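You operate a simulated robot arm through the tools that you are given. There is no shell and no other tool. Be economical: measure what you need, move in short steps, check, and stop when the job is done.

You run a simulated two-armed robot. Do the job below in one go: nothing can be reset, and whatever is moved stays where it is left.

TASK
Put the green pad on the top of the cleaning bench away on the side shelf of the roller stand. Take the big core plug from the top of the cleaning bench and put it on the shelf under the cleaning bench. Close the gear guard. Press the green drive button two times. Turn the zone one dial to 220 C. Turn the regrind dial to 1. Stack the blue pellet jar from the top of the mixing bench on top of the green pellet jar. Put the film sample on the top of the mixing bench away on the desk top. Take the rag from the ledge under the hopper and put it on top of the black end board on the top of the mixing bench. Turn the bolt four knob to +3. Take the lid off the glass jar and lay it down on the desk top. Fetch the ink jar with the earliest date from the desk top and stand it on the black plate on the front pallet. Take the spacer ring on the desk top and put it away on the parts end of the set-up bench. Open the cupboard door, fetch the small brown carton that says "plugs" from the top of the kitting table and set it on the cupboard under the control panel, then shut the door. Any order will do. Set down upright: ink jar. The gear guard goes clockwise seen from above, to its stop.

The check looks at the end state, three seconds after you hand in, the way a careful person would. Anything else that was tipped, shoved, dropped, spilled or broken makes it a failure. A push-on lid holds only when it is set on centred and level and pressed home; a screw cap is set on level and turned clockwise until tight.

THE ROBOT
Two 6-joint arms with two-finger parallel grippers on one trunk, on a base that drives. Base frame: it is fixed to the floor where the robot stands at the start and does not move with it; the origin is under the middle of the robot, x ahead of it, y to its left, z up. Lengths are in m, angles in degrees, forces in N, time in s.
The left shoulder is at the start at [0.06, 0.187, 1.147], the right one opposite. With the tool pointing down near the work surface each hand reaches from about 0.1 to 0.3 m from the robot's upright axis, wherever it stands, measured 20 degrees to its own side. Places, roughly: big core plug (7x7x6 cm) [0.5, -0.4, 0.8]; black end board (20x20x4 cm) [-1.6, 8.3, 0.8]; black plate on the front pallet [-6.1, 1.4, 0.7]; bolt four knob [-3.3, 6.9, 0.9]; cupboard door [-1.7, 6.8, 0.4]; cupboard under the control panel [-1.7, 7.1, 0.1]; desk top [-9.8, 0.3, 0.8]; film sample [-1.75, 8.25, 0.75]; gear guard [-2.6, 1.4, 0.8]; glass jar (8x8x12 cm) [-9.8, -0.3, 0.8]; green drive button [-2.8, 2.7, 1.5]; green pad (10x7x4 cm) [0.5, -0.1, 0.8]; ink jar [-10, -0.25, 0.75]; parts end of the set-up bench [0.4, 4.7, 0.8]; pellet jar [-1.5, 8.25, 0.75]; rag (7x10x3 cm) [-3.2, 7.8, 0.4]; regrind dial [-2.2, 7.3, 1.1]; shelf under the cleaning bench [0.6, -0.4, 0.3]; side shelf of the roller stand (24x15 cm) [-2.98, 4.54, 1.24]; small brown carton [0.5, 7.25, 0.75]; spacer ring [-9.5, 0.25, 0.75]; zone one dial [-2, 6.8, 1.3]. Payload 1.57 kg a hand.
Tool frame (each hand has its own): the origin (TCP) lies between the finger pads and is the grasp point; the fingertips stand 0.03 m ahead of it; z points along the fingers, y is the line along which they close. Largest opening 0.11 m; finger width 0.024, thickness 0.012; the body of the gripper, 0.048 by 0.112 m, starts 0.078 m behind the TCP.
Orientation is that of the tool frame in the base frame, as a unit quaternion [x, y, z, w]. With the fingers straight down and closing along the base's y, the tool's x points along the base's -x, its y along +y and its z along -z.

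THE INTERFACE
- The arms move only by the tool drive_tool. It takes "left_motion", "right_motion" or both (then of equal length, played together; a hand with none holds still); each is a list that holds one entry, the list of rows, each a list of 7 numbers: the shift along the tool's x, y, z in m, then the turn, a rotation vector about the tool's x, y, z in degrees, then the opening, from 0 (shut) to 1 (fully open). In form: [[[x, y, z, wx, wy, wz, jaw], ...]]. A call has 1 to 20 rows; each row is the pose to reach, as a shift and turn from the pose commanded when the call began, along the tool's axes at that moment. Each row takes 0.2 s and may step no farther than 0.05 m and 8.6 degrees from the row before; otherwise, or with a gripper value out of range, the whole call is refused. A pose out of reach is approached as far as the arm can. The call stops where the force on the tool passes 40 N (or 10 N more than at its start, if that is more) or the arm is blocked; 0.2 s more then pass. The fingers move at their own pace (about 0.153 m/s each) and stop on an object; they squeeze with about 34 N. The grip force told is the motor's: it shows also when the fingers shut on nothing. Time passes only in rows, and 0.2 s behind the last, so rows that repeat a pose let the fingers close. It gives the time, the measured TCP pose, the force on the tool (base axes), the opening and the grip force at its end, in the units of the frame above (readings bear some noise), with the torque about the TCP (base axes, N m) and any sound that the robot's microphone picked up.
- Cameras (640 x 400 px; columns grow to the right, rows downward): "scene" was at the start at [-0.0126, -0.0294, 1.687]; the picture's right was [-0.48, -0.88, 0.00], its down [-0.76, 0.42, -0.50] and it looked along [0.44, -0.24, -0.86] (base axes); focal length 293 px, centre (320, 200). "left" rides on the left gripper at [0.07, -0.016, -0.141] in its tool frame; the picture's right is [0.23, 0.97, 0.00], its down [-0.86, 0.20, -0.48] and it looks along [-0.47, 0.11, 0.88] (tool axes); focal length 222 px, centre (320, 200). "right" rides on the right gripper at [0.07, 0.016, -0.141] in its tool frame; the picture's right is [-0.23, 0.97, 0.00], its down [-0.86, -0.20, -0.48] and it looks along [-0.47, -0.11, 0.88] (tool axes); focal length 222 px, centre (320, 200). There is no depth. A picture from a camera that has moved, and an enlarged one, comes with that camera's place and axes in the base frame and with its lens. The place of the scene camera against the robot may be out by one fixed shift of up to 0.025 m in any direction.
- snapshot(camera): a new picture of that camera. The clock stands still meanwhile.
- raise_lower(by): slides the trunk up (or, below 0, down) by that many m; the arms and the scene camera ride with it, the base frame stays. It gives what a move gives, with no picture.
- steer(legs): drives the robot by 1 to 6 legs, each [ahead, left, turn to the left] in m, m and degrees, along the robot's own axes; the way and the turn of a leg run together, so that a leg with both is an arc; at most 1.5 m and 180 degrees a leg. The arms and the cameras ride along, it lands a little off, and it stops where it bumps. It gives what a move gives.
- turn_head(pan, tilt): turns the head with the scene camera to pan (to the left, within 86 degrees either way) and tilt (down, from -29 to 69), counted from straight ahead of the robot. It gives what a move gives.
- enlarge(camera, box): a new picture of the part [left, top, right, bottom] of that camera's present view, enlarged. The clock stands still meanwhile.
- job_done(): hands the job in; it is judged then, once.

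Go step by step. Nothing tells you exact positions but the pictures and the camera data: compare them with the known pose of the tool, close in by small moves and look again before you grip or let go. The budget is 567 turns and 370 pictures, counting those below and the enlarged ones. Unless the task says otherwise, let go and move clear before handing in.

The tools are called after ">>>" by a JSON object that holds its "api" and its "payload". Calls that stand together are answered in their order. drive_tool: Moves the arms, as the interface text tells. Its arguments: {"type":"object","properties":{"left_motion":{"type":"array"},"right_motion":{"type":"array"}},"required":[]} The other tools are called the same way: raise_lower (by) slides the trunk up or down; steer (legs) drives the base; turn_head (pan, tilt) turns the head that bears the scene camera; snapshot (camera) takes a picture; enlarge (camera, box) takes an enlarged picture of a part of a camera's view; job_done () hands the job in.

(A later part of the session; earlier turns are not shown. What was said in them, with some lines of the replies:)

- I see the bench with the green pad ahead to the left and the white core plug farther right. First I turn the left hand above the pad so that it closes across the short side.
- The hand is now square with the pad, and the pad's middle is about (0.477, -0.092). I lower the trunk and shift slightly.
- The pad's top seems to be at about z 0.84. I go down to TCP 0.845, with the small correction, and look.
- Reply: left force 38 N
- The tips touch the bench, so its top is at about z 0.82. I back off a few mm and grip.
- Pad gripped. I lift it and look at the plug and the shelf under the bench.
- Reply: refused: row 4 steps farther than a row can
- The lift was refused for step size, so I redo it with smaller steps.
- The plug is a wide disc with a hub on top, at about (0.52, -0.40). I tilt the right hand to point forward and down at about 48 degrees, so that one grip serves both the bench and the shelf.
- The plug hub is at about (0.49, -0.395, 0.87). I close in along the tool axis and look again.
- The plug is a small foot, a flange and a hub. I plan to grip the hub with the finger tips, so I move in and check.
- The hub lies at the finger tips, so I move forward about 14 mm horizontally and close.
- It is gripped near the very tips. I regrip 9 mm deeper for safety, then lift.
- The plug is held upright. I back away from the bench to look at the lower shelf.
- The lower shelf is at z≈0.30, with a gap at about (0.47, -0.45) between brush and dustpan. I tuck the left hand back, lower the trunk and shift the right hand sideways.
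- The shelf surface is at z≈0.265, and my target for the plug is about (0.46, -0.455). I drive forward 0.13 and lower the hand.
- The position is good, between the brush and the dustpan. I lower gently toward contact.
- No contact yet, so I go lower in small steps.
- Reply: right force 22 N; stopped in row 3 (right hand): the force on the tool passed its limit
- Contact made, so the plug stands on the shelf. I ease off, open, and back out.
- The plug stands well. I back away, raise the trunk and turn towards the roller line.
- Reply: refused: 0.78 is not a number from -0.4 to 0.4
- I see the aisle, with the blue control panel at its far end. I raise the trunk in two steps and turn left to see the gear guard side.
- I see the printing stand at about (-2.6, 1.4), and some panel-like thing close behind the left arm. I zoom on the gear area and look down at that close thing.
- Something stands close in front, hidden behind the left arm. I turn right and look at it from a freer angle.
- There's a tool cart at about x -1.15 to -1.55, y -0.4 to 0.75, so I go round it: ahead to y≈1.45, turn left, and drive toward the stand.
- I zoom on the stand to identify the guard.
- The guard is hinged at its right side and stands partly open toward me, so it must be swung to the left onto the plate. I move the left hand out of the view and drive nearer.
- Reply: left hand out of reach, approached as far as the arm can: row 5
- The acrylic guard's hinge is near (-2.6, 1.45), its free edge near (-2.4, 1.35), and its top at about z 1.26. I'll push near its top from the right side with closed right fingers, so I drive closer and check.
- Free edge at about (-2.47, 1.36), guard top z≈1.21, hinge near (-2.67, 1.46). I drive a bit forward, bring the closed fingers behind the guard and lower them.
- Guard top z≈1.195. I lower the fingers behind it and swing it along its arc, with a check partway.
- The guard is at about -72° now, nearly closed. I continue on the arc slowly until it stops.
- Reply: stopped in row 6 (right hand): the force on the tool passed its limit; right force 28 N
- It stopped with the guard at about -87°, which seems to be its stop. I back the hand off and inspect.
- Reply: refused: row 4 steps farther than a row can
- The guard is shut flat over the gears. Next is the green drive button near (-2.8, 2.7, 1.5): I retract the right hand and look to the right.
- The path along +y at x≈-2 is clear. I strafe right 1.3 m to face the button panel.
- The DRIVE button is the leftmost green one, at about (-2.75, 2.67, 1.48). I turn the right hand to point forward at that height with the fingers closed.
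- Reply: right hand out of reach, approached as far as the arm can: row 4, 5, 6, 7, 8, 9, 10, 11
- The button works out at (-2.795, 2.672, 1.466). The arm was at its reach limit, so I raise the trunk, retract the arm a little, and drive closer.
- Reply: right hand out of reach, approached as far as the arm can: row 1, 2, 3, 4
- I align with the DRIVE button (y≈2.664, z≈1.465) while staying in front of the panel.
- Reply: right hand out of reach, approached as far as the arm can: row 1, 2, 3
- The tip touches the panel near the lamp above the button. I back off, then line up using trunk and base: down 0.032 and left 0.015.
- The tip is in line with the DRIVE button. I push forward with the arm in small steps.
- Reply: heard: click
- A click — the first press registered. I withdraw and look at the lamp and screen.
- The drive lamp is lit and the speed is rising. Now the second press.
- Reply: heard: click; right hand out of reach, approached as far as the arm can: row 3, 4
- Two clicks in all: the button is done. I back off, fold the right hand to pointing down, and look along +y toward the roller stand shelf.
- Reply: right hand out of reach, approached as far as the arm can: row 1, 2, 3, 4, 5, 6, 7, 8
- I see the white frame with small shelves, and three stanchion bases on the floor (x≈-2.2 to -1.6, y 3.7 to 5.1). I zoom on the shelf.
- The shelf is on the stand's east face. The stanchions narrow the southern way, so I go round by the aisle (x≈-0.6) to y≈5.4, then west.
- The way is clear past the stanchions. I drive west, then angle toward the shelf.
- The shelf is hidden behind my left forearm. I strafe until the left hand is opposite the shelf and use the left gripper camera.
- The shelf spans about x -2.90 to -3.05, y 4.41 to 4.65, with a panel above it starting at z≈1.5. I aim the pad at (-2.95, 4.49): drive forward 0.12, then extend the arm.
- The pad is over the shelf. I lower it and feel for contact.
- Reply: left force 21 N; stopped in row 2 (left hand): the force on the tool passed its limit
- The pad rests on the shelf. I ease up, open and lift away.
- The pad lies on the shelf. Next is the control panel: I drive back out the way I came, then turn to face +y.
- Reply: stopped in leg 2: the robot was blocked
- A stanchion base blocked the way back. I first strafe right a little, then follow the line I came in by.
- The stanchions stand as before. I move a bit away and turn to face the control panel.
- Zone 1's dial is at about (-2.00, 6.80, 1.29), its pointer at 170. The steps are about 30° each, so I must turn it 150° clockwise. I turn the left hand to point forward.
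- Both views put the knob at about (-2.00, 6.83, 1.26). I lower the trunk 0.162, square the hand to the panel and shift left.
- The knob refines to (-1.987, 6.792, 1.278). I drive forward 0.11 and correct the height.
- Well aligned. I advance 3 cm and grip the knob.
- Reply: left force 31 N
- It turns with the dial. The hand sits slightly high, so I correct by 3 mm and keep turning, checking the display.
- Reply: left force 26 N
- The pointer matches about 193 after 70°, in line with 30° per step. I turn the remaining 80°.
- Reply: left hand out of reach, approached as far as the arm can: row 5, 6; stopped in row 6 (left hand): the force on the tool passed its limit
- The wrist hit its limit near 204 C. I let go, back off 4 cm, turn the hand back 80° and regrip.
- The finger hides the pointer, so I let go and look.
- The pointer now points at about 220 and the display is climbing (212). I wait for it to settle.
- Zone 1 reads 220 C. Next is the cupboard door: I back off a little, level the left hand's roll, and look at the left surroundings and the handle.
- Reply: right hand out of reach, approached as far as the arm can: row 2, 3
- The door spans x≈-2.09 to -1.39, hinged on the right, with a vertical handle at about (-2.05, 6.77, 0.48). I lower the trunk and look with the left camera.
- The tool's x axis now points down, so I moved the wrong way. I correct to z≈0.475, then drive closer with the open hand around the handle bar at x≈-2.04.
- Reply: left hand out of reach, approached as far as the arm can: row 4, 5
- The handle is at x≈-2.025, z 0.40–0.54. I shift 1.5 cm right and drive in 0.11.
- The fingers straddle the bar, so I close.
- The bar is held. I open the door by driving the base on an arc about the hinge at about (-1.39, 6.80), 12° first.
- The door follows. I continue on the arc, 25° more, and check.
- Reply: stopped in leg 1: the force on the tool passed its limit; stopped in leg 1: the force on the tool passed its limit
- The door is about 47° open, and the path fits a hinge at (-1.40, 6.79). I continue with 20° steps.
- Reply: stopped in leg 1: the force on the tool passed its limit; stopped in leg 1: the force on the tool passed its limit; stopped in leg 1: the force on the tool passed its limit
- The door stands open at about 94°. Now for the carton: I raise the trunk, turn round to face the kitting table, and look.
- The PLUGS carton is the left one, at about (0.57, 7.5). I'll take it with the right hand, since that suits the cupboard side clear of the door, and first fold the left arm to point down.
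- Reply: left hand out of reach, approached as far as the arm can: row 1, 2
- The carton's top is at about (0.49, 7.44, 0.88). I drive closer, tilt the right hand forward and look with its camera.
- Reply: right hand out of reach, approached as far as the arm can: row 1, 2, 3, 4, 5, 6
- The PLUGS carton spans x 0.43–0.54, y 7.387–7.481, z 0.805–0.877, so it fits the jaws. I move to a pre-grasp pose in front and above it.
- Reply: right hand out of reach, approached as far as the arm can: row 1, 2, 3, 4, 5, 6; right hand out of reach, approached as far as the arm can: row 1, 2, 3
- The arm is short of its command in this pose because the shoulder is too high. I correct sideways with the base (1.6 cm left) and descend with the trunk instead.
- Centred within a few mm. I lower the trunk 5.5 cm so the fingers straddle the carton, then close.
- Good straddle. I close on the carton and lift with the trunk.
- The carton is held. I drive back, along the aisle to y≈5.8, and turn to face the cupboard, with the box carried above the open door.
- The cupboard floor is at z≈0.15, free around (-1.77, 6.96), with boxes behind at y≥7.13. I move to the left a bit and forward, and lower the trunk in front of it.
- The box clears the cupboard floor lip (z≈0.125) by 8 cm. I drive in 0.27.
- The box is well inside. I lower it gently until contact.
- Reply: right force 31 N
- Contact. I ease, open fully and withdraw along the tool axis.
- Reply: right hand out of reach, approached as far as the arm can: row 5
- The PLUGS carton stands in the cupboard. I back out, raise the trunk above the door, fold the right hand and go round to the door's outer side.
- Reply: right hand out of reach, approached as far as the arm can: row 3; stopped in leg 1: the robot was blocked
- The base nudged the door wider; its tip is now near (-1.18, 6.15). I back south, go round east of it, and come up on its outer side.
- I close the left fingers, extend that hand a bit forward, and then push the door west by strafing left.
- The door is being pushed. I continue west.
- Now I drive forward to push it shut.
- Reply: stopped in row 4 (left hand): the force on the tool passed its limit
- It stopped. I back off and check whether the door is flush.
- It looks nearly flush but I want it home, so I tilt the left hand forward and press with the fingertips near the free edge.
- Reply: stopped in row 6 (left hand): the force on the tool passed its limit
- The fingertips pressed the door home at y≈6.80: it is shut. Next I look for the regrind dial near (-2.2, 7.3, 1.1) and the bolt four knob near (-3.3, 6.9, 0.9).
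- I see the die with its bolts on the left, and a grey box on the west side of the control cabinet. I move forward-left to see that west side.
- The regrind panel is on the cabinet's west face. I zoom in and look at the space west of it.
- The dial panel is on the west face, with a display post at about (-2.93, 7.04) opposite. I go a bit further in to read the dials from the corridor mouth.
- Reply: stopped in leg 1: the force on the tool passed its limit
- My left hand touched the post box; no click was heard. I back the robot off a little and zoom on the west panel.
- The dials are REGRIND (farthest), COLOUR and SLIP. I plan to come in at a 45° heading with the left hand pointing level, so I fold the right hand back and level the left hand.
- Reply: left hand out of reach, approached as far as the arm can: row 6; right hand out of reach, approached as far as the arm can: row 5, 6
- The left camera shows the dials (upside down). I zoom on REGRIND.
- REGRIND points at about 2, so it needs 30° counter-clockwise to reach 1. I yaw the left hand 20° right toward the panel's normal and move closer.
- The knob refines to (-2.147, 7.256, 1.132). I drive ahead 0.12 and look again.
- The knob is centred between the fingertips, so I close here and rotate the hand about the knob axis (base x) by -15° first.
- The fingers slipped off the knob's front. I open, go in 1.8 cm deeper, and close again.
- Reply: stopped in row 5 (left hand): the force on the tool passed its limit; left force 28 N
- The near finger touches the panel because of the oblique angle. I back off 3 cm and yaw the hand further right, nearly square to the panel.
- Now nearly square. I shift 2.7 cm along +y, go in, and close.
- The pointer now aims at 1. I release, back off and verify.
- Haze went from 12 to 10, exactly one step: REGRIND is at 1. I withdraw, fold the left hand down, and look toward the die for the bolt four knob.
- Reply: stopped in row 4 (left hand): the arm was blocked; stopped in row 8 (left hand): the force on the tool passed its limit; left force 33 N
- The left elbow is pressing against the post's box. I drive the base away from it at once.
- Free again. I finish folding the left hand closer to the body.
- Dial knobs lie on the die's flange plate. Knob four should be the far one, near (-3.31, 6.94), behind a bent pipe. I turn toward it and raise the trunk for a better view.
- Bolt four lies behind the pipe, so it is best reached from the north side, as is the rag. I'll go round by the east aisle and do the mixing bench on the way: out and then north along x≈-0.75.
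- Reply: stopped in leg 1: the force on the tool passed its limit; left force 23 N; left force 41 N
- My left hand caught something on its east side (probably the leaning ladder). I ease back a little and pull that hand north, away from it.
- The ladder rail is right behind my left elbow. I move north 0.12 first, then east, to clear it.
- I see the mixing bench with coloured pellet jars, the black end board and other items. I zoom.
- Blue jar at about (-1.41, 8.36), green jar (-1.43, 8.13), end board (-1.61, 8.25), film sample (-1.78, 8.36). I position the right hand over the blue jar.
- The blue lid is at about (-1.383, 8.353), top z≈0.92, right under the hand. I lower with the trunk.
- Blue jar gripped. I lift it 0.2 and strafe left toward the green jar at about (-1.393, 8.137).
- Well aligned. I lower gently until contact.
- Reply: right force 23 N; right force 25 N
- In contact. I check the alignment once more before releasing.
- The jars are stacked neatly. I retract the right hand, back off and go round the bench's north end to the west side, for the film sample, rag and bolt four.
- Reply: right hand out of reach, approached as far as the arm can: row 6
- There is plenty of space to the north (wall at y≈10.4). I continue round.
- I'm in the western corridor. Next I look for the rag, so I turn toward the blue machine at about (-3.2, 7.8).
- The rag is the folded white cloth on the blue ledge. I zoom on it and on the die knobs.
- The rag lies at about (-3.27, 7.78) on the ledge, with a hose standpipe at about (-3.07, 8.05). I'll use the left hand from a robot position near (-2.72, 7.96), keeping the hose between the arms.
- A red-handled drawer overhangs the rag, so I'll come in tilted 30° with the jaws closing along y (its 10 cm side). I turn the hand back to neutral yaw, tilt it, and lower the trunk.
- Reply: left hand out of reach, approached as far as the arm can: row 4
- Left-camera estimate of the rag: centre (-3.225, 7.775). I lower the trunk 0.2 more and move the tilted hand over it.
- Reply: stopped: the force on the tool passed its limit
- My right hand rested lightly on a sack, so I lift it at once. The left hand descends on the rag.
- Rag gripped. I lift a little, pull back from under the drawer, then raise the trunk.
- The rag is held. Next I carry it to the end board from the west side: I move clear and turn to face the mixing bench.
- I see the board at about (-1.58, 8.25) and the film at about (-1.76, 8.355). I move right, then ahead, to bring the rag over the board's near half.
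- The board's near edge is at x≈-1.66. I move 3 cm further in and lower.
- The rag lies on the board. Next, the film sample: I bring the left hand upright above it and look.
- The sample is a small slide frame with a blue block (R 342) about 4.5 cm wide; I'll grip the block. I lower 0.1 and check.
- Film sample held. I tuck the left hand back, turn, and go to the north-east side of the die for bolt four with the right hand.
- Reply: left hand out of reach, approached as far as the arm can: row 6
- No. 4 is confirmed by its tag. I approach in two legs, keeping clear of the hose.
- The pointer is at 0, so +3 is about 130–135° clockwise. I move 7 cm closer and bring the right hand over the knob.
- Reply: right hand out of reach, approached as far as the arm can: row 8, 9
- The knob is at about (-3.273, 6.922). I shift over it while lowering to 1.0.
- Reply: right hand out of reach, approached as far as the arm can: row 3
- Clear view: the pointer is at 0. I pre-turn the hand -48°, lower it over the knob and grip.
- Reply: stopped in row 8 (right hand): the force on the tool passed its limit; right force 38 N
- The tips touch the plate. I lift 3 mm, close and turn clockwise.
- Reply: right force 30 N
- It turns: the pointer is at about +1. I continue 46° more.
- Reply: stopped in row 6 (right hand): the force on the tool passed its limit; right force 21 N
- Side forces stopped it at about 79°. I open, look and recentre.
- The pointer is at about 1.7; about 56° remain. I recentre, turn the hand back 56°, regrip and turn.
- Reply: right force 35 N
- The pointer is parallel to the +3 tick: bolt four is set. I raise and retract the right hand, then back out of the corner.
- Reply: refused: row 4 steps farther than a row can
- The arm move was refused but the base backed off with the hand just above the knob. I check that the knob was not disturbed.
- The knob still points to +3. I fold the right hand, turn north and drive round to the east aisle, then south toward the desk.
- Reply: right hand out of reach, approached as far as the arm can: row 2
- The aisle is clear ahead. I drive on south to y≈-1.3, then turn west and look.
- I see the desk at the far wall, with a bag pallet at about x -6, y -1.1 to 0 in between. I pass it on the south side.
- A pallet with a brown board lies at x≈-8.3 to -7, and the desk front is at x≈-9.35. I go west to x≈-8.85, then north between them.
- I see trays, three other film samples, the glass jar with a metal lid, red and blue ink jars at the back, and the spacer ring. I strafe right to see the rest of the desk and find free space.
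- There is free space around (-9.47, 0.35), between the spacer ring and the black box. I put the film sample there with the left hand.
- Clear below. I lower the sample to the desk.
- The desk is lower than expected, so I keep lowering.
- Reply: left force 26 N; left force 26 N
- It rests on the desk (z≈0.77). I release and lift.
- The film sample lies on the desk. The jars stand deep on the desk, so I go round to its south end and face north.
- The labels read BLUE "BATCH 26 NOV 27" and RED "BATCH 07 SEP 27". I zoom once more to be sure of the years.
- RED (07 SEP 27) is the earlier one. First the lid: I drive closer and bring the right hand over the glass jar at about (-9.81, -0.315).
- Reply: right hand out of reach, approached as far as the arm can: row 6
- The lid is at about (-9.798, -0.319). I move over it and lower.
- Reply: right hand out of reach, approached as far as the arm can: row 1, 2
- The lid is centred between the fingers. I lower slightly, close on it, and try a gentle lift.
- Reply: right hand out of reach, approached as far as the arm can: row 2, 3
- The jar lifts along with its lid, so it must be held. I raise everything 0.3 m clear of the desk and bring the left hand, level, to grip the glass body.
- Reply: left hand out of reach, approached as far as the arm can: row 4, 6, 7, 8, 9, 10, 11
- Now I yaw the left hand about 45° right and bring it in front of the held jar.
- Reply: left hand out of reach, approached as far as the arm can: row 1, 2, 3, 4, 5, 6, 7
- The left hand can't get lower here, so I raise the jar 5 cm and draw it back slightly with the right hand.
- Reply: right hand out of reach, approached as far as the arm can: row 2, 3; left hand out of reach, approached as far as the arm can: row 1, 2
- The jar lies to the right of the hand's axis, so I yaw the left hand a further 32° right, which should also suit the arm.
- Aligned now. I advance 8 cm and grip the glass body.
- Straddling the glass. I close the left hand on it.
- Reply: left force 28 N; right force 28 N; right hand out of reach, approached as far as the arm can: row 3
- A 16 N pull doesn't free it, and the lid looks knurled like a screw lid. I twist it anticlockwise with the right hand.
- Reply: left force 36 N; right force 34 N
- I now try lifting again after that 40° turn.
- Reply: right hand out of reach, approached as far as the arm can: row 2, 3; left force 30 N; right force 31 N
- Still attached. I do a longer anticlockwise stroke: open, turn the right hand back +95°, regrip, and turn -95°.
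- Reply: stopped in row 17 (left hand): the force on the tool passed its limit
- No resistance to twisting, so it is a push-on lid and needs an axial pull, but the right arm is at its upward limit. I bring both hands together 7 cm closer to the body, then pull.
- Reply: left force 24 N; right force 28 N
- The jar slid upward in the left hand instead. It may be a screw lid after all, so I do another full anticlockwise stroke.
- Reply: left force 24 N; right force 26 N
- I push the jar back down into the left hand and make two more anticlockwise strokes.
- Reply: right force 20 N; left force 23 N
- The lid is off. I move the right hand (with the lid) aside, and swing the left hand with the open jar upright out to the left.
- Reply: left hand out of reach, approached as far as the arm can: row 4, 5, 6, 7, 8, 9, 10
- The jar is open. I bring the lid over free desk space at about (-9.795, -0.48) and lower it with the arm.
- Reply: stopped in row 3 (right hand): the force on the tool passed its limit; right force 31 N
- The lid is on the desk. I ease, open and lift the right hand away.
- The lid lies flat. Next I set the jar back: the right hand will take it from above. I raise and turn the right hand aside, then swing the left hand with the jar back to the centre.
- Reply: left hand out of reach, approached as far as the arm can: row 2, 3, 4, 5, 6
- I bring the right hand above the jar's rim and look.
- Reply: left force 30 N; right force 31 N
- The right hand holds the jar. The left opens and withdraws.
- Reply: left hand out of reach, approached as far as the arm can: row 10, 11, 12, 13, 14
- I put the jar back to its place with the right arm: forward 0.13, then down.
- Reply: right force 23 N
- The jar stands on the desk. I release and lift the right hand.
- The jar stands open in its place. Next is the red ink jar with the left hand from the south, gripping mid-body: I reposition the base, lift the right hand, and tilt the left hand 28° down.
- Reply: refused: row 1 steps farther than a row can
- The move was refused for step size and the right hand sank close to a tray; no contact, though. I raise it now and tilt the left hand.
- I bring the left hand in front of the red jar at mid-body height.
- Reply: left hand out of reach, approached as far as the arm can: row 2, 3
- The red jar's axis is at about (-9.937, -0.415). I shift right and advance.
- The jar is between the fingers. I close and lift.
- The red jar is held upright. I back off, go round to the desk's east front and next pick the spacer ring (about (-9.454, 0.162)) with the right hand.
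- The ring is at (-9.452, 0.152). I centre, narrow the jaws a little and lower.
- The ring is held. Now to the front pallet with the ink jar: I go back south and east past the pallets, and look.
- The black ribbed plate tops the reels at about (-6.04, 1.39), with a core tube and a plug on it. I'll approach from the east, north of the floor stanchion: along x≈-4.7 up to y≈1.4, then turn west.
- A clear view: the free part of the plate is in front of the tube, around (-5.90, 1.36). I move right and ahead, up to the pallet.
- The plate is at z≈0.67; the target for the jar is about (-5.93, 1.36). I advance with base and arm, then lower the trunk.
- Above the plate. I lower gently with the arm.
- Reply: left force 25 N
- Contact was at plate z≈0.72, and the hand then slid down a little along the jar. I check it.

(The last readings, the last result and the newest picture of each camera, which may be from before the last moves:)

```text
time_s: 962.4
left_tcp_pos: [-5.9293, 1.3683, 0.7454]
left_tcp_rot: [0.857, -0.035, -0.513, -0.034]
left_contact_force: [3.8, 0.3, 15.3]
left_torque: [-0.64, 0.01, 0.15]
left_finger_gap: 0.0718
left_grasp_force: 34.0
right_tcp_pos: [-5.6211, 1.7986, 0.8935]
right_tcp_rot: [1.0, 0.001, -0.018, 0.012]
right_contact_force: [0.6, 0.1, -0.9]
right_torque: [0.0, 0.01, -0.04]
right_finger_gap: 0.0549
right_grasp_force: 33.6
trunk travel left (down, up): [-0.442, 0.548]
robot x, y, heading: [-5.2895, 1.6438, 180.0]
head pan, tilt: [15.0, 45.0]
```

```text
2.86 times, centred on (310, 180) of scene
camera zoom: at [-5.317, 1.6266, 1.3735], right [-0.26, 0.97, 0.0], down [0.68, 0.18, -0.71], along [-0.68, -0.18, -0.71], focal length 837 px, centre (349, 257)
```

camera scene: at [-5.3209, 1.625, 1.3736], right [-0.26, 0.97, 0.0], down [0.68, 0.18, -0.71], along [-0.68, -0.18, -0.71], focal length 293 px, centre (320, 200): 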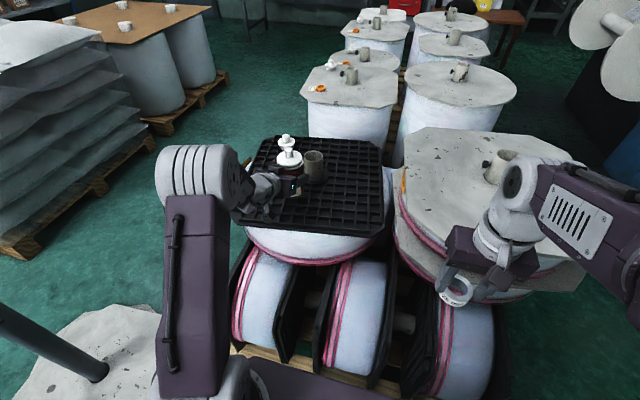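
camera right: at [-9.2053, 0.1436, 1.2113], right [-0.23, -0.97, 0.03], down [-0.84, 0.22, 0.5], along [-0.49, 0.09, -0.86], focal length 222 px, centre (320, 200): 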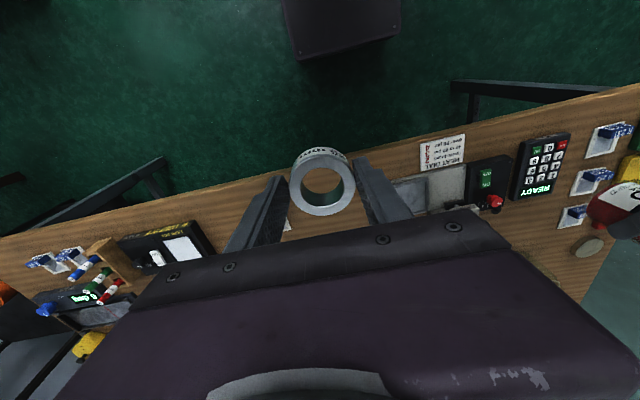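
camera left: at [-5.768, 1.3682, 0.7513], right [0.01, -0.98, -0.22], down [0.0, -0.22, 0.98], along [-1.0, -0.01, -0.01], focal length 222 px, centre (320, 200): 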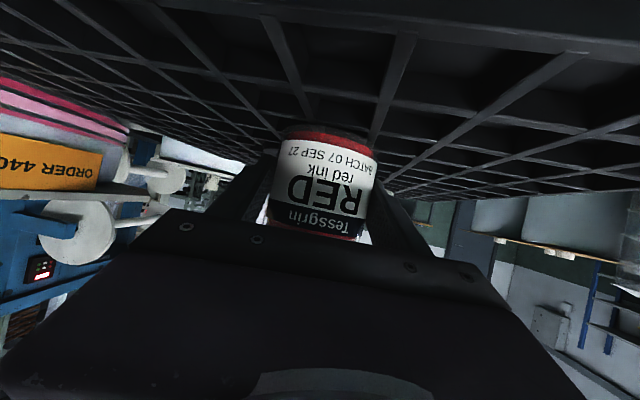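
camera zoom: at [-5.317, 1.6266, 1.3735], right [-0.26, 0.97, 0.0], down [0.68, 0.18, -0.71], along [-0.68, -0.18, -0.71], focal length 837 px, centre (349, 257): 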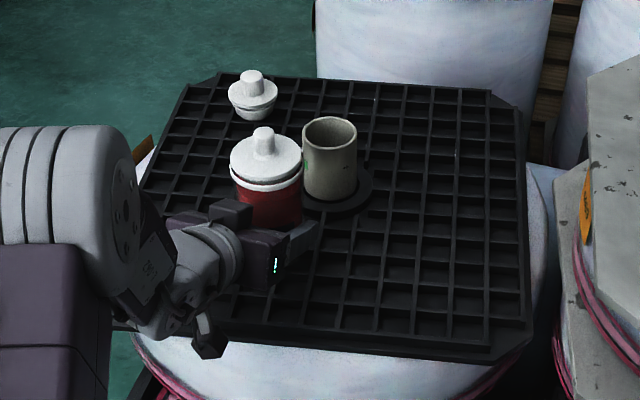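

The jar stands upright on the plate, clear of the tube. I open and withdraw.

>>> {"api": "drive_tool", "payload": {"left_motion": [[[-0.002, 0, -0.001, 0, 0, 0, 0.7], [-0.003, 0, -0.001, 0, 0, 0, 1], [-0.003, 0, -0.001, 0, 0, 0, 1], [-0.003, 0, -0.03, 0, 0, 0, 1], [-0.003, 0, -0.07, 0, 0, 0, 1], [-0.003, 0, -0.11, 0, 0, 0, 1]]]}}

>>> {"api": "snapshot", "payload": {"camera": "left"}}

>>> {"api": "enlarge", "payload": {"camera": "scene", "box": [220, 110, 400, 250]}}

```text
time_s: 963.8
left_tcp_pos: [-5.8341, 1.3537, 0.7999]
left_tcp_rot: [0.857, -0.037, -0.514, -0.036]
left_contact_force: [0.1, 0.0, -0.4]
left_torque: [0.01, -0.04, 0.02]
left_finger_gap: 0.1101
left_grasp_force: 0.0
right_tcp_pos: [-5.6222, 1.7983, 0.8933]
right_tcp_rot: [1.0, 0.001, -0.017, 0.011]
right_contact_force: [-0.3, -0.4, -1.2]
right_torque: [0.0, 0.0, -0.01]
right_finger_gap: 0.055
right_grasp_force: 33.5
trunk travel left (down, up): [-0.442, 0.548]
robot x, y, heading: [-5.2914, 1.6447, 180.0]
head pan, tilt: [15.0, 45.0]
```

```text
61 pictures are left
camera left: at [-5.6746, 1.355, 0.8065], right [0.01, -0.97, -0.22], down [0.0, -0.22, 0.97], along [-1.0, -0.01, -0.01], focal length 222 px, centre (320, 200)
```

left: 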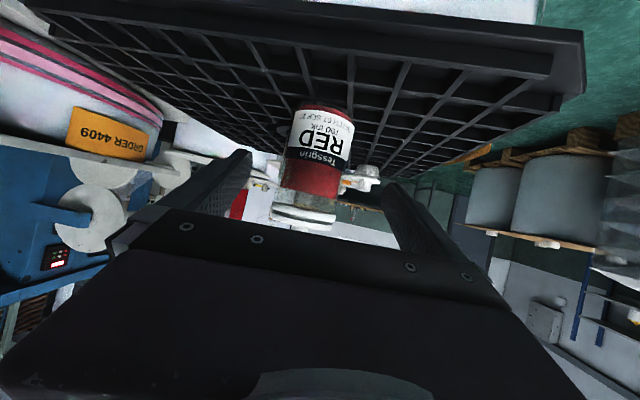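

```text
2.86 times, centred on (310, 180) of scene
camera zoom: at [-5.319, 1.6254, 1.3735], right [-0.26, 0.97, 0.0], down [0.68, 0.18, -0.71], along [-0.68, -0.18, -0.71], focal length 837 px, centre (349, 257)
```

zoom: 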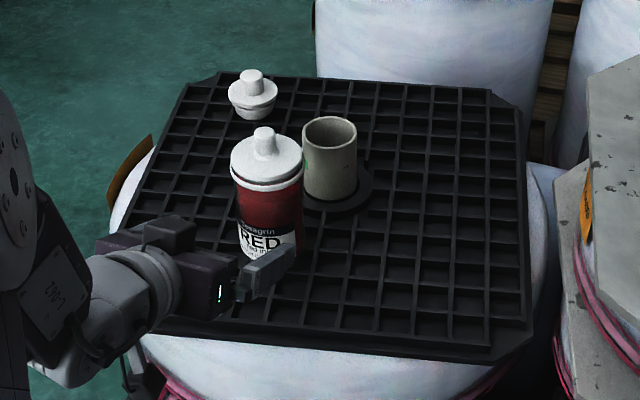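

The ink jar stands upright on the black plate. I back off, raise the trunk, and drive to the set-up bench with the ring.

>>> {"api": "steer", "payload": {"legs": [[-0.6, 0, 0]]}}

>>> {"api": "raise_lower", "payload": {"by": 0.25}}

>>> {"api": "steer", "payload": {"legs": [[0, 0, 90], [1.5, 0, 0], [1.5, 0, 0], [0.35, 0, 0], [0, 0, 90]]}}

>>> {"api": "turn_head", "payload": {"pan": 0, "tilt": 25}}

>>> {"api": "snapshot", "payload": {"camera": "scene"}}

```text
time_s: 967.1
left_tcp_pos: [-5.2396, 1.3506, 0.801]
left_tcp_rot: [0.858, -0.031, -0.512, -0.031]
left_contact_force: [0.2, 0.7, 0.2]
left_torque: [-0.02, 0.0, 0.0]
left_finger_gap: 0.1102
left_grasp_force: 0.1
right_tcp_pos: [-5.0324, 1.7976, 0.8938]
right_tcp_rot: [1.0, 0.008, -0.017, 0.012]
right_contact_force: [-0.7, 0.2, -0.4]
right_torque: [0.03, -0.05, 0.03]
right_finger_gap: 0.0547
right_grasp_force: 34.2
trunk travel left (down, up): [-0.442, 0.548]
robot x, y, heading: [-4.6977, 1.6457, -179.1]
head pan, tilt: [15.0, 45.0]
```

```text
time_s: 969.7
left_tcp_pos: [-5.2395, 1.3497, 1.0506]
left_tcp_rot: [0.858, -0.031, -0.513, -0.032]
left_contact_force: [-0.7, 0.3, -0.8]
left_torque: [0.0, -0.02, -0.01]
left_finger_gap: 0.1099
left_grasp_force: 0.0
right_tcp_pos: [-5.0325, 1.7968, 1.1427]
right_tcp_rot: [1.0, 0.009, -0.016, 0.011]
right_contact_force: [-0.4, 0.0, -1.4]
right_torque: [-0.03, 0.01, 0.0]
right_finger_gap: 0.0548
right_grasp_force: 34.3
trunk travel left (down, up): [-0.692, 0.298]
robot x, y, heading: [-4.7017, 1.6457, -179.2]
head pan, tilt: [15.0, 45.0]
```

```text
time_s: 993.7
left_tcp_pos: [-4.0986, -1.4091, 1.0499]
left_tcp_rot: [0.027, 0.857, -0.029, 0.513]
left_contact_force: [0.8, 0.0, -0.3]
left_torque: [-0.02, -0.01, 0.0]
left_finger_gap: 0.1099
left_grasp_force: 0.0
right_tcp_pos: [-4.3015, -1.8557, 1.1439]
right_tcp_rot: [-0.01, 1.0, 0.012, 0.016]
right_contact_force: [0.0, -0.5, -1.5]
right_torque: [0.0, 0.01, 0.02]
right_finger_gap: 0.055
right_grasp_force: 34.2
trunk travel left (down, up): [-0.692, 0.298]
robot x, y, heading: [-4.6366, -1.7061, 1.0]
head pan, tilt: [15.0, 45.0]
```

```text
time_s: 994.5
left_tcp_pos: [-4.0979, -1.4087, 1.0508]
left_tcp_rot: [0.027, 0.857, -0.029, 0.513]
left_contact_force: [-0.2, -0.1, 0.0]
left_torque: [0.0, -0.01, 0.01]
left_finger_gap: 0.1099
left_grasp_force: 0.0
right_tcp_pos: [-4.3027, -1.8553, 1.1436]
right_tcp_rot: [-0.011, 1.0, 0.012, 0.017]
right_contact_force: [0.1, 0.7, -1.2]
right_torque: [0.0, 0.0, 0.0]
right_finger_gap: 0.0548
right_grasp_force: 34.4
trunk travel left (down, up): [-0.692, 0.298]
robot x, y, heading: [-4.6364, -1.7014, 1.1]
head pan, tilt: [0.0, 25.0]
```

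```text
59 pictures are left
camera scene: at [-4.616, -1.7035, 1.6541], right [0.02, -1.0, 0.0], down [-0.42, -0.01, -0.91], along [0.91, 0.02, -0.42], focal length 293 px, centre (320, 200)
```

scene: 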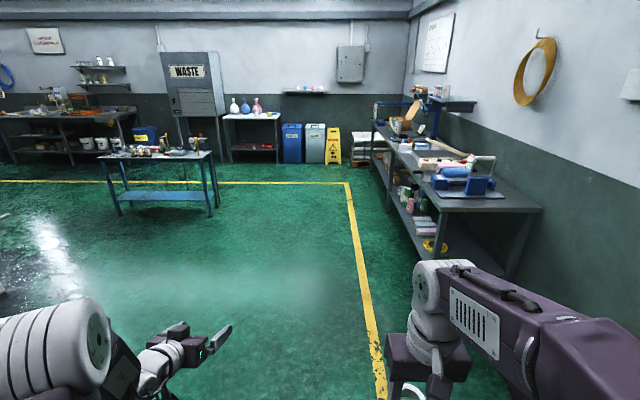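

>>> {"api": "steer", "payload": {"legs": [[1.5, 0.05, 0], [1.5, 0, 0], [0.95, 0, 0], [0, 0, 89], [1.5, 0, 0], [1.5, 0, 0]]}}

>>> {"api": "steer", "payload": {"legs": [[1.5, 0, 0], [1.3, 0, 0]]}}

>>> {"api": "turn_head", "payload": {"pan": -60, "tilt": 30}}

>>> {"api": "snapshot", "payload": {"camera": "scene"}}

```text
refused: leg 1 is longer than a leg can be; nothing moved
```

```text
time_s: 1008.1
left_tcp_pos: [-1.304, -1.3377, 1.0508]
left_tcp_rot: [0.025, 0.857, -0.028, 0.513]
left_contact_force: [-0.5, -0.2, -0.3]
left_torque: [0.03, 0.0, 0.01]
left_finger_gap: 0.1103
left_grasp_force: 0.0
right_tcp_pos: [-1.504, -1.7863, 1.1428]
right_tcp_rot: [-0.014, 1.0, 0.012, 0.016]
right_contact_force: [-0.4, -0.1, -0.6]
right_torque: [0.01, 0.01, 0.03]
right_finger_gap: 0.0548
right_grasp_force: 34.1
trunk travel left (down, up): [-0.692, 0.298]
robot x, y, heading: [-1.8419, -1.6437, 1.5]
head pan, tilt: [0.0, 25.0]
```

```text
time_s: 1009.4
left_tcp_pos: [-1.3036, -1.3377, 1.0503]
left_tcp_rot: [0.026, 0.858, -0.029, 0.513]
left_contact_force: [0.7, 0.3, 0.2]
left_torque: [0.0, 0.0, 0.02]
left_finger_gap: 0.1101
left_grasp_force: 0.1
right_tcp_pos: [-1.5048, -1.7863, 1.1426]
right_tcp_rot: [-0.013, 1.0, 0.012, 0.016]
right_contact_force: [-0.1, 0.5, -1.1]
right_torque: [0.04, -0.01, 0.02]
right_finger_gap: 0.0549
right_grasp_force: 34.1
trunk travel left (down, up): [-0.692, 0.298]
robot x, y, heading: [-1.8366, -1.6424, 1.4]
head pan, tilt: [-60.0, 30.0]
```

```text
58 pictures are left
camera scene: at [-1.8639, -1.7161, 1.6462], right [-0.85, -0.52, 0.0], down [-0.26, 0.43, -0.87], along [0.45, -0.74, -0.5], focal length 293 px, centre (320, 200)
```

scene: 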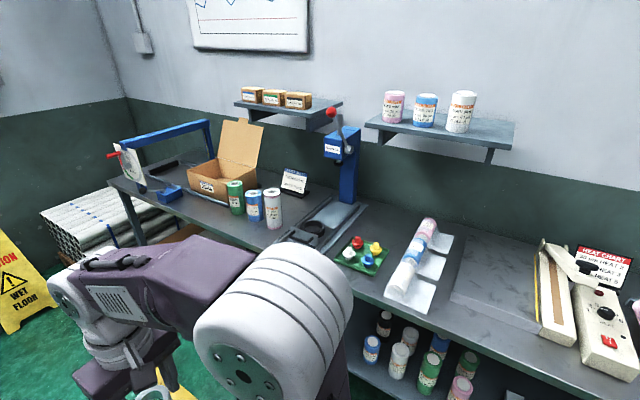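

I'm at x≈-1.84; I continue east, then north to the set-up bench.

>>> {"api": "steer", "payload": {"legs": [[1.15, 0, 0], [0, 0, 88.6], [1.5, 0, 0], [1.5, 0, 0], [1.5, 0, 0], [1.5, 0, 0]]}}

>>> {"api": "turn_head", "payload": {"pan": -70, "tilt": 35}}

>>> {"api": "snapshot", "payload": {"camera": "scene"}}

```text
time_s: 1046.8
left_tcp_pos: [-0.7602, 4.8873, 1.0494]
left_tcp_rot: [-0.562, 0.648, 0.327, 0.396]
left_contact_force: [-0.2, 0.3, 0.1]
left_torque: [0.0, -0.02, -0.01]
left_finger_gap: 0.1101
left_grasp_force: 0.0
right_tcp_pos: [-0.3287, 4.6505, 1.1443]
right_tcp_rot: [-0.687, 0.726, 0.019, 0.004]
right_contact_force: [-0.1, 0.2, -0.6]
right_torque: [-0.01, 0.01, 0.01]
right_finger_gap: 0.0548
right_grasp_force: 34.1
trunk travel left (down, up): [-0.692, 0.298]
robot x, y, heading: [-0.5016, 4.3252, 86.5]
head pan, tilt: [-60.0, 30.0]
```

```text
time_s: 1047.5
left_tcp_pos: [-0.7605, 4.8878, 1.0499]
left_tcp_rot: [-0.561, 0.649, 0.326, 0.397]
left_contact_force: [-0.1, 0.4, -0.2]
left_torque: [-0.01, -0.02, 0.01]
left_finger_gap: 0.1099
left_grasp_force: 0.1
right_tcp_pos: [-0.3294, 4.6507, 1.1426]
right_tcp_rot: [-0.687, 0.727, 0.019, 0.003]
right_contact_force: [0.7, 0.0, -0.5]
right_torque: [-0.01, -0.02, 0.01]
right_finger_gap: 0.0549
right_grasp_force: 34.0
trunk travel left (down, up): [-0.692, 0.298]
robot x, y, heading: [-0.504, 4.3294, 86.4]
head pan, tilt: [-70.0, 35.0]
```

```text
57 pictures are left
camera scene: at [-0.4337, 4.2961, 1.6384], right [0.29, -0.96, 0.0], down [-0.55, -0.16, -0.82], along [0.78, 0.23, -0.57], focal length 293 px, centre (320, 200)
```

scene: 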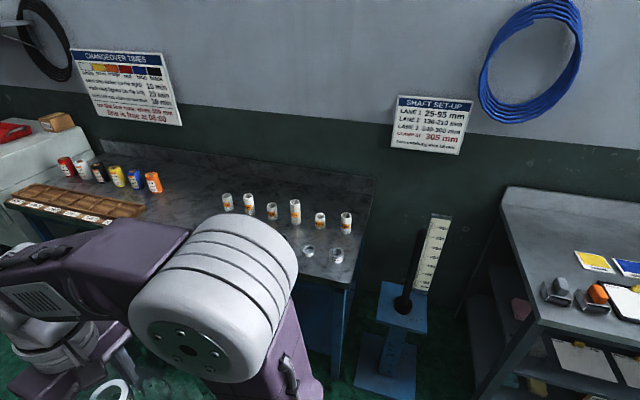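

The set-up bench's parts end holds a row of spacers at about (0.4, 4.65). I turn to face it.

>>> {"api": "steer", "payload": {"legs": [[0, 0, -86.4], [0, 0.47, 0], [0.2, 0, 0]]}}

>>> {"api": "turn_head", "payload": {"pan": 0, "tilt": 45}}

>>> {"api": "snapshot", "payload": {"camera": "scene"}}

```text
time_s: 1055.1
left_tcp_pos: [0.2093, 5.1074, 1.051]
left_tcp_rot: [0.022, 0.857, -0.026, 0.514]
left_contact_force: [0.1, -0.2, 0.6]
left_torque: [-0.03, -0.02, 0.01]
left_finger_gap: 0.11
left_grasp_force: 0.0
right_tcp_pos: [0.0127, 4.6569, 1.1431]
right_tcp_rot: [-0.017, 1.0, 0.011, 0.016]
right_contact_force: [-0.4, 0.3, -1.0]
right_torque: [-0.01, -0.04, -0.03]
right_finger_gap: 0.0547
right_grasp_force: 34.2
trunk travel left (down, up): [-0.692, 0.298]
robot x, y, heading: [-0.3214, 4.8044, 1.9]
head pan, tilt: [-70.0, 35.0]
```

```text
time_s: 1056.5
left_tcp_pos: [0.2103, 5.1077, 1.0518]
left_tcp_rot: [0.022, 0.858, -0.026, 0.512]
left_contact_force: [-0.2, 0.4, -1.1]
left_torque: [-0.04, 0.02, 0.01]
left_finger_gap: 0.11
left_grasp_force: 0.1
right_tcp_pos: [0.0129, 4.6575, 1.142]
right_tcp_rot: [-0.018, 1.0, 0.012, 0.017]
right_contact_force: [-0.9, -0.2, -0.9]
right_torque: [-0.03, 0.02, -0.01]
right_finger_gap: 0.0544
right_grasp_force: 34.6
trunk travel left (down, up): [-0.692, 0.298]
robot x, y, heading: [-0.3265, 4.7985, 1.8]
head pan, tilt: [0.0, 45.0]
```

```text
56 pictures are left
camera scene: at [-0.3139, 4.8048, 1.6235], right [0.03, -1.0, 0.0], down [-0.71, -0.02, -0.71], along [0.71, 0.02, -0.71], focal length 293 px, centre (320, 200)
```

scene: 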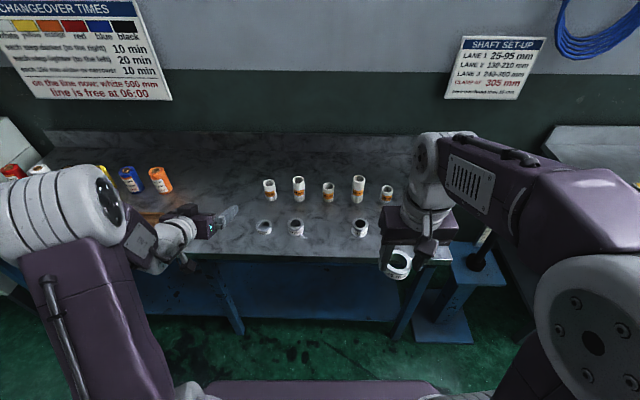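

In the front row of rings there is a gap, between those at y≈4.91 and 4.68. I aim for it at about (0.34, 4.797) and use the right camera to refine.

>>> {"api": "steer", "payload": {"legs": [[0.17, 0.145, -1.8]]}}

>>> {"api": "drive_tool", "payload": {"right_motion": [[[-0.04, 0, 0.02, 0, 0, 0, 0.3], [-0.08, 0, 0.04, 0, 0, 0, 0.3], [-0.12, 0, 0.06, 0, 0, 0, 0.3], [-0.15, 0, 0.09, 0, 0, 0, 0.3]]]}}

>>> {"api": "snapshot", "payload": {"camera": "right"}}

>>> {"api": "snapshot", "payload": {"camera": "scene"}}

```text
time_s: 1058.2
left_tcp_pos: [0.3869, 5.2343, 1.0502]
left_tcp_rot: [0.037, 0.857, -0.035, 0.512]
left_contact_force: [-0.3, -0.7, 0.2]
left_torque: [0.02, 0.03, 0.0]
left_finger_gap: 0.1099
left_grasp_force: 0.1
right_tcp_pos: [0.1755, 4.7903, 1.1434]
right_tcp_rot: [-0.001, 1.0, 0.011, 0.017]
right_contact_force: [0.6, 0.9, -1.1]
right_torque: [0.0, 0.01, 0.0]
right_finger_gap: 0.0547
right_grasp_force: 33.7
trunk travel left (down, up): [-0.692, 0.298]
robot x, y, heading: [-0.1586, 4.9445, 0.2]
head pan, tilt: [0.0, 45.0]
```

```text
time_s: 1059.2
left_tcp_pos: [0.3889, 5.233, 1.0486]
left_tcp_rot: [0.036, 0.858, -0.034, 0.512]
left_contact_force: [0.5, -0.4, -0.5]
left_torque: [0.01, 0.02, -0.02]
left_finger_gap: 0.11
left_grasp_force: 0.1
right_tcp_pos: [0.3292, 4.7919, 1.0564]
right_tcp_rot: [-0.001, 1.0, 0.011, 0.014]
right_contact_force: [-0.2, -0.4, -1.7]
right_torque: [0.04, 0.04, 0.01]
right_finger_gap: 0.0549
right_grasp_force: 34.7
trunk travel left (down, up): [-0.692, 0.298]
robot x, y, heading: [-0.157, 4.9481, -0.0]
head pan, tilt: [0.0, 45.0]
```

```text
55 pictures are left
camera right: at [0.2563, 4.803, 1.1947], right [0.23, 0.97, 0.03], down [0.84, -0.21, 0.5], along [0.49, -0.09, -0.87], focal length 222 px, centre (320, 200)
```

right: 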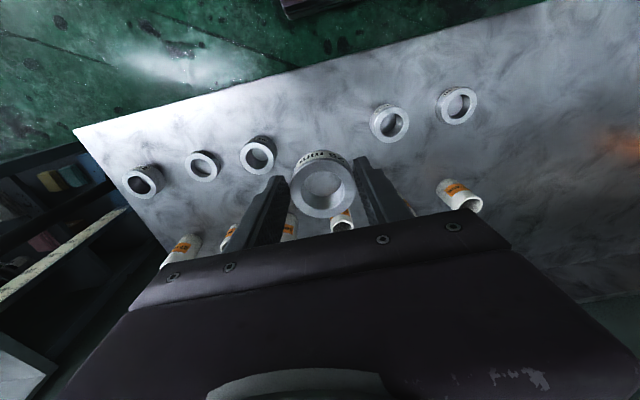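

```text
54 pictures are left
camera scene: at [-0.1448, 4.9484, 1.6235], right [0.0, -1.0, 0.0], down [-0.71, 0.0, -0.71], along [0.71, 0.0, -0.71], focal length 293 px, centre (320, 200)
```

scene: 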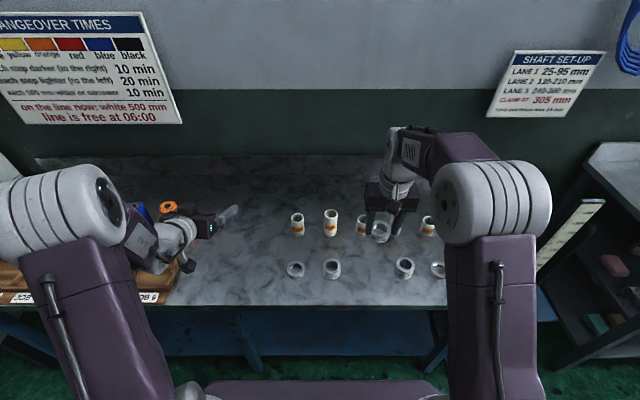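

The gap's centre is about (0.36, 4.797). I shift and lower the ring into it.

>>> {"api": "drive_tool", "payload": {"right_motion": [[[-0.012, 0, 0.04, 0, 0, 0, 0.3], [-0.025, 0, 0.08, 0, 0, 0, 0.3], [-0.025, 0, 0.12, 0, 0, 0, 0.3], [-0.025, 0, 0.16, 0, 0, 0, 0.3]]]}}

>>> {"api": "snapshot", "payload": {"camera": "right"}}

```text
time_s: 1060.2
left_tcp_pos: [0.3888, 5.2355, 1.0495]
left_tcp_rot: [0.036, 0.858, -0.035, 0.511]
left_contact_force: [-0.3, 0.6, 0.7]
left_torque: [0.04, 0.01, 0.02]
left_finger_gap: 0.1098
left_grasp_force: 0.0
right_tcp_pos: [0.3601, 4.7962, 0.8971]
right_tcp_rot: [0.0, 1.0, 0.012, 0.016]
right_contact_force: [-0.1, 0.0, -1.1]
right_torque: [-0.01, 0.05, -0.04]
right_finger_gap: 0.055
right_grasp_force: 34.2
trunk travel left (down, up): [-0.692, 0.298]
robot x, y, heading: [-0.1586, 4.9467, -0.2]
head pan, tilt: [0.0, 45.0]
```

```text
53 pictures are left
camera right: at [0.2852, 4.8083, 1.035], right [0.23, 0.97, 0.03], down [0.84, -0.21, 0.5], along [0.49, -0.09, -0.86], focal length 222 px, centre (320, 200)
```

right: 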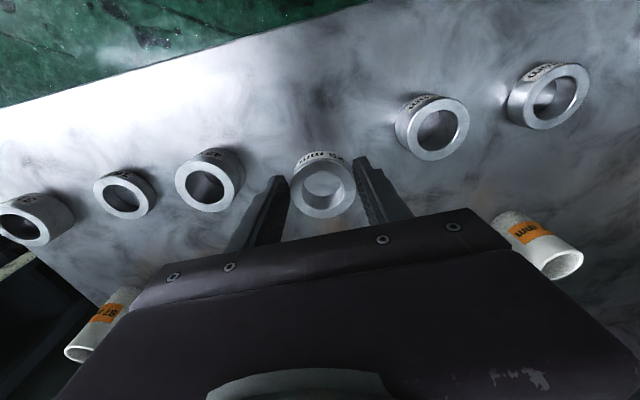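

>>> {"api": "drive_tool", "payload": {"right_motion": [[[0, 0, 0.01, 0, 0, 0, 0.3], [0, 0, 0.02, 0, 0, 0, 0.3], [0, 0, 0.03, 0, 0, 0, 0.3]]]}}

>>> {"api": "drive_tool", "payload": {"right_motion": [[[0, 0, 0.004, 0, 0, 0, 0.3], [0, 0, 0.008, 0, 0, 0, 0.3], [0, 0, 0.012, 0, 0, 0, 0.3]]]}}

>>> {"api": "drive_tool", "payload": {"right_motion": [[[0, 0, 0.004, 0, 0, 0, 0.3], [0, 0, 0.008, 0, 0, 0, 0.3], [0, 0, 0.012, 0, 0, 0, 0.3]]]}}

```text
time_s: 1061.0
left_tcp_pos: [0.3865, 5.2346, 1.0512]
left_tcp_rot: [0.036, 0.857, -0.035, 0.512]
left_contact_force: [0.1, -0.2, -0.1]
left_torque: [0.01, -0.01, 0.0]
left_finger_gap: 0.1099
left_grasp_force: 0.1
right_tcp_pos: [0.358, 4.7971, 0.8676]
right_tcp_rot: [-0.001, 1.0, 0.011, 0.016]
right_contact_force: [-0.3, 0.5, -0.4]
right_torque: [0.0, 0.02, 0.03]
right_finger_gap: 0.0549
right_grasp_force: 34.1
trunk travel left (down, up): [-0.692, 0.298]
robot x, y, heading: [-0.1549, 4.9442, -0.3]
head pan, tilt: [0.0, 45.0]
```

```text
time_s: 1061.8
left_tcp_pos: [0.3867, 5.2351, 1.0508]
left_tcp_rot: [0.037, 0.857, -0.035, 0.512]
left_contact_force: [1.1, -0.5, 0.3]
left_torque: [0.0, -0.01, 0.0]
left_finger_gap: 0.11
left_grasp_force: 0.1
right_tcp_pos: [0.3591, 4.7974, 0.8558]
right_tcp_rot: [0.0, 1.0, 0.011, 0.017]
right_contact_force: [-0.1, 0.5, -1.3]
right_torque: [0.0, -0.01, 0.03]
right_finger_gap: 0.0545
right_grasp_force: 34.2
trunk travel left (down, up): [-0.692, 0.298]
robot x, y, heading: [-0.1583, 4.9436, 0.1]
head pan, tilt: [0.0, 45.0]
```

```text
time_s: 1062.6
left_tcp_pos: [0.3844, 5.2351, 1.0518]
left_tcp_rot: [0.037, 0.856, -0.036, 0.514]
left_contact_force: [0.4, 0.3, -0.4]
left_torque: [0.01, -0.02, 0.02]
left_finger_gap: 0.1101
left_grasp_force: 0.1
right_tcp_pos: [0.3599, 4.7991, 0.8477]
right_tcp_rot: [-0.001, 1.0, 0.011, 0.021]
right_contact_force: [1.0, -4.2, 28.9]
right_torque: [-0.23, -0.34, -0.06]
right_finger_gap: 0.055
right_grasp_force: 33.2
trunk travel left (down, up): [-0.692, 0.298]
robot x, y, heading: [-0.1553, 4.9451, -0.0]
head pan, tilt: [0.0, 45.0]
```

The ring is down. I ease, open and lift straight up.

>>> {"api": "drive_tool", "payload": {"right_motion": [[[0, 0, -0.003, 0, 0, 0, 0.5], [0, 0, -0.003, 0, 0, 0, 0.65], [0, 0, -0.003, 0, 0, 0, 0.7], [0, 0, -0.04, 0, 0, 0, 0.7], [0, 0, -0.08, 0, 0, 0, 0.7], [0, 0, -0.12, 0, 0, 0, 0.7], [0, 0, -0.16, 0, 0, 0, 0.7], [0, 0, -0.2, 0, 0, 0, 0.7]]]}}

>>> {"api": "snapshot", "payload": {"camera": "right"}}

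```text
time_s: 1064.4
left_tcp_pos: [0.3871, 5.2357, 1.0513]
left_tcp_rot: [0.036, 0.857, -0.035, 0.513]
left_contact_force: [0.4, 0.1, 0.4]
left_torque: [-0.01, 0.03, -0.01]
left_finger_gap: 0.1101
left_grasp_force: 0.1
right_tcp_pos: [0.3523, 4.7934, 1.0452]
right_tcp_rot: [-0.001, 1.0, 0.011, 0.017]
right_contact_force: [0.5, -0.3, -0.8]
right_torque: [0.0, 0.01, 0.0]
right_finger_gap: 0.077
right_grasp_force: 0.0
trunk travel left (down, up): [-0.692, 0.298]
robot x, y, heading: [-0.1586, 4.948, -0.2]
head pan, tilt: [0.0, 45.0]
```

```text
52 pictures are left
camera right: at [0.2781, 4.806, 1.1839], right [0.23, 0.97, 0.03], down [0.84, -0.21, 0.5], along [0.49, -0.09, -0.86], focal length 222 px, centre (320, 200)
```

right: 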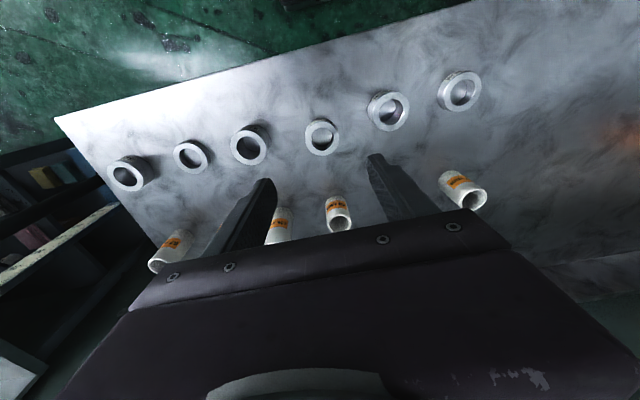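

The ring lies in its row. I back clear of the bench and take a last look at the control panel and cupboard.

>>> {"api": "steer", "payload": {"legs": [[-0.45, 0, 0], [0, 0, 90]]}}

>>> {"api": "turn_head", "payload": {"pan": 35, "tilt": 15}}

>>> {"api": "snapshot", "payload": {"camera": "scene"}}

```text
time_s: 1070.9
left_tcp_pos: [-0.891, 5.4912, 1.0506]
left_tcp_rot: [-0.58, 0.632, 0.338, 0.388]
left_contact_force: [-0.6, -0.8, 0.5]
left_torque: [0.02, -0.02, -0.02]
left_finger_gap: 0.1101
left_grasp_force: 0.1
right_tcp_pos: [-0.4513, 5.4575, 1.0446]
right_tcp_rot: [0.707, -0.707, -0.02, -0.004]
right_contact_force: [0.4, -1.1, -0.7]
right_torque: [-0.01, -0.03, 0.0]
right_finger_gap: 0.077
right_grasp_force: 0.1
trunk travel left (down, up): [-0.692, 0.298]
robot x, y, heading: [-0.6055, 4.9443, 90.1]
head pan, tilt: [0.0, 45.0]
```

```text
time_s: 1072.0
left_tcp_pos: [-0.8932, 5.4915, 1.051]
left_tcp_rot: [-0.581, 0.632, 0.338, 0.387]
left_contact_force: [-0.7, 0.3, 0.3]
left_torque: [0.03, 0.05, 0.0]
left_finger_gap: 0.11
left_grasp_force: 0.0
right_tcp_pos: [-0.4519, 5.4575, 1.0451]
right_tcp_rot: [0.707, -0.707, -0.019, -0.003]
right_contact_force: [-0.6, 0.4, -0.4]
right_torque: [0.03, 0.01, -0.03]
right_finger_gap: 0.0771
right_grasp_force: 0.1
trunk travel left (down, up): [-0.692, 0.298]
robot x, y, heading: [-0.6086, 4.9453, 90.1]
head pan, tilt: [35.0, 15.0]
```

```text
51 pictures are left
camera scene: at [-0.6693, 4.9666, 1.6703], right [0.82, 0.57, 0.0], down [0.15, -0.21, -0.97], along [-0.55, 0.79, -0.26], focal length 293 px, centre (320, 200)
```

scene: 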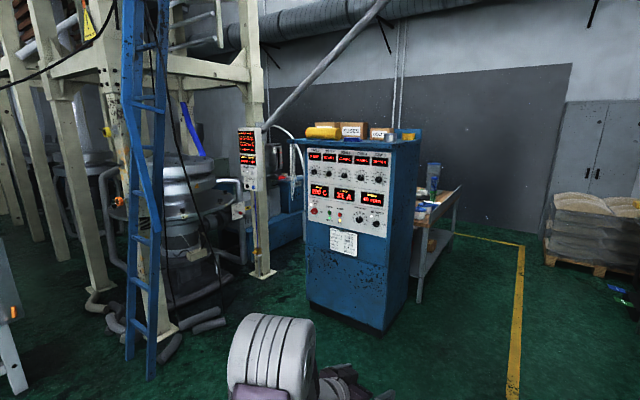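

>>> {"api": "enlarge", "payload": {"camera": "scene", "box": [225, 120, 425, 340]}}

```text
1.82 times, centred on (325, 230) of scene
camera zoom: at [-0.6693, 4.9666, 1.6703], right [0.82, 0.57, 0.0], down [0.15, -0.21, -0.97], along [-0.55, 0.79, -0.26], focal length 533 px, centre (311, 146)
```

zoom: 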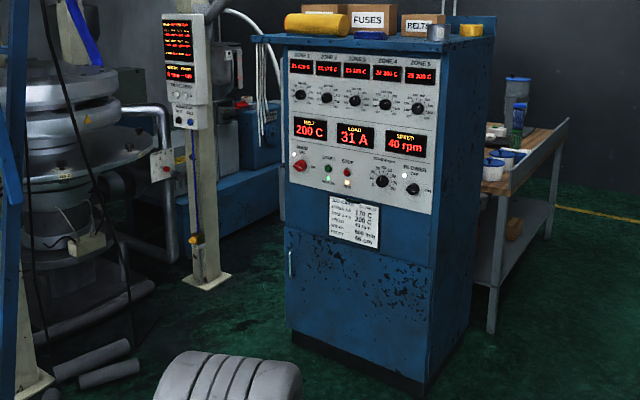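

The cupboard is shut, zone one reads 220 and the jar stack stands; everything is released and clear. I hand in.

>>> {"api": "job_done", "payload": {}}

```text
The job is handed in.
```

I did every item on the list and handed the job in; how the check judged it, I wasn't told.

I confirmed most of the results by camera, display or click as I went. Four things could count against it:

- **Gear guard:** I swung it clockwise until a push of about 40 N stopped it. It looks shut flat over the gears.
- **Glass jar:** its lid was a screw lid. I lifted the jar clear of the desk to unscrew it, then stood it back within about 1 cm of its old place.
- **Red ink jar:** I chose it because its batch date, 07 SEP 27, is earlier than the blue jar's 25 NOV 27.
- **Bumps:** the robot touched a floor stanchion, the display post, the ladder and a sack of granules. It also pushed the open cupboard door wider before I shut it. I saw nothing tipped, moved or spilled afterwards.
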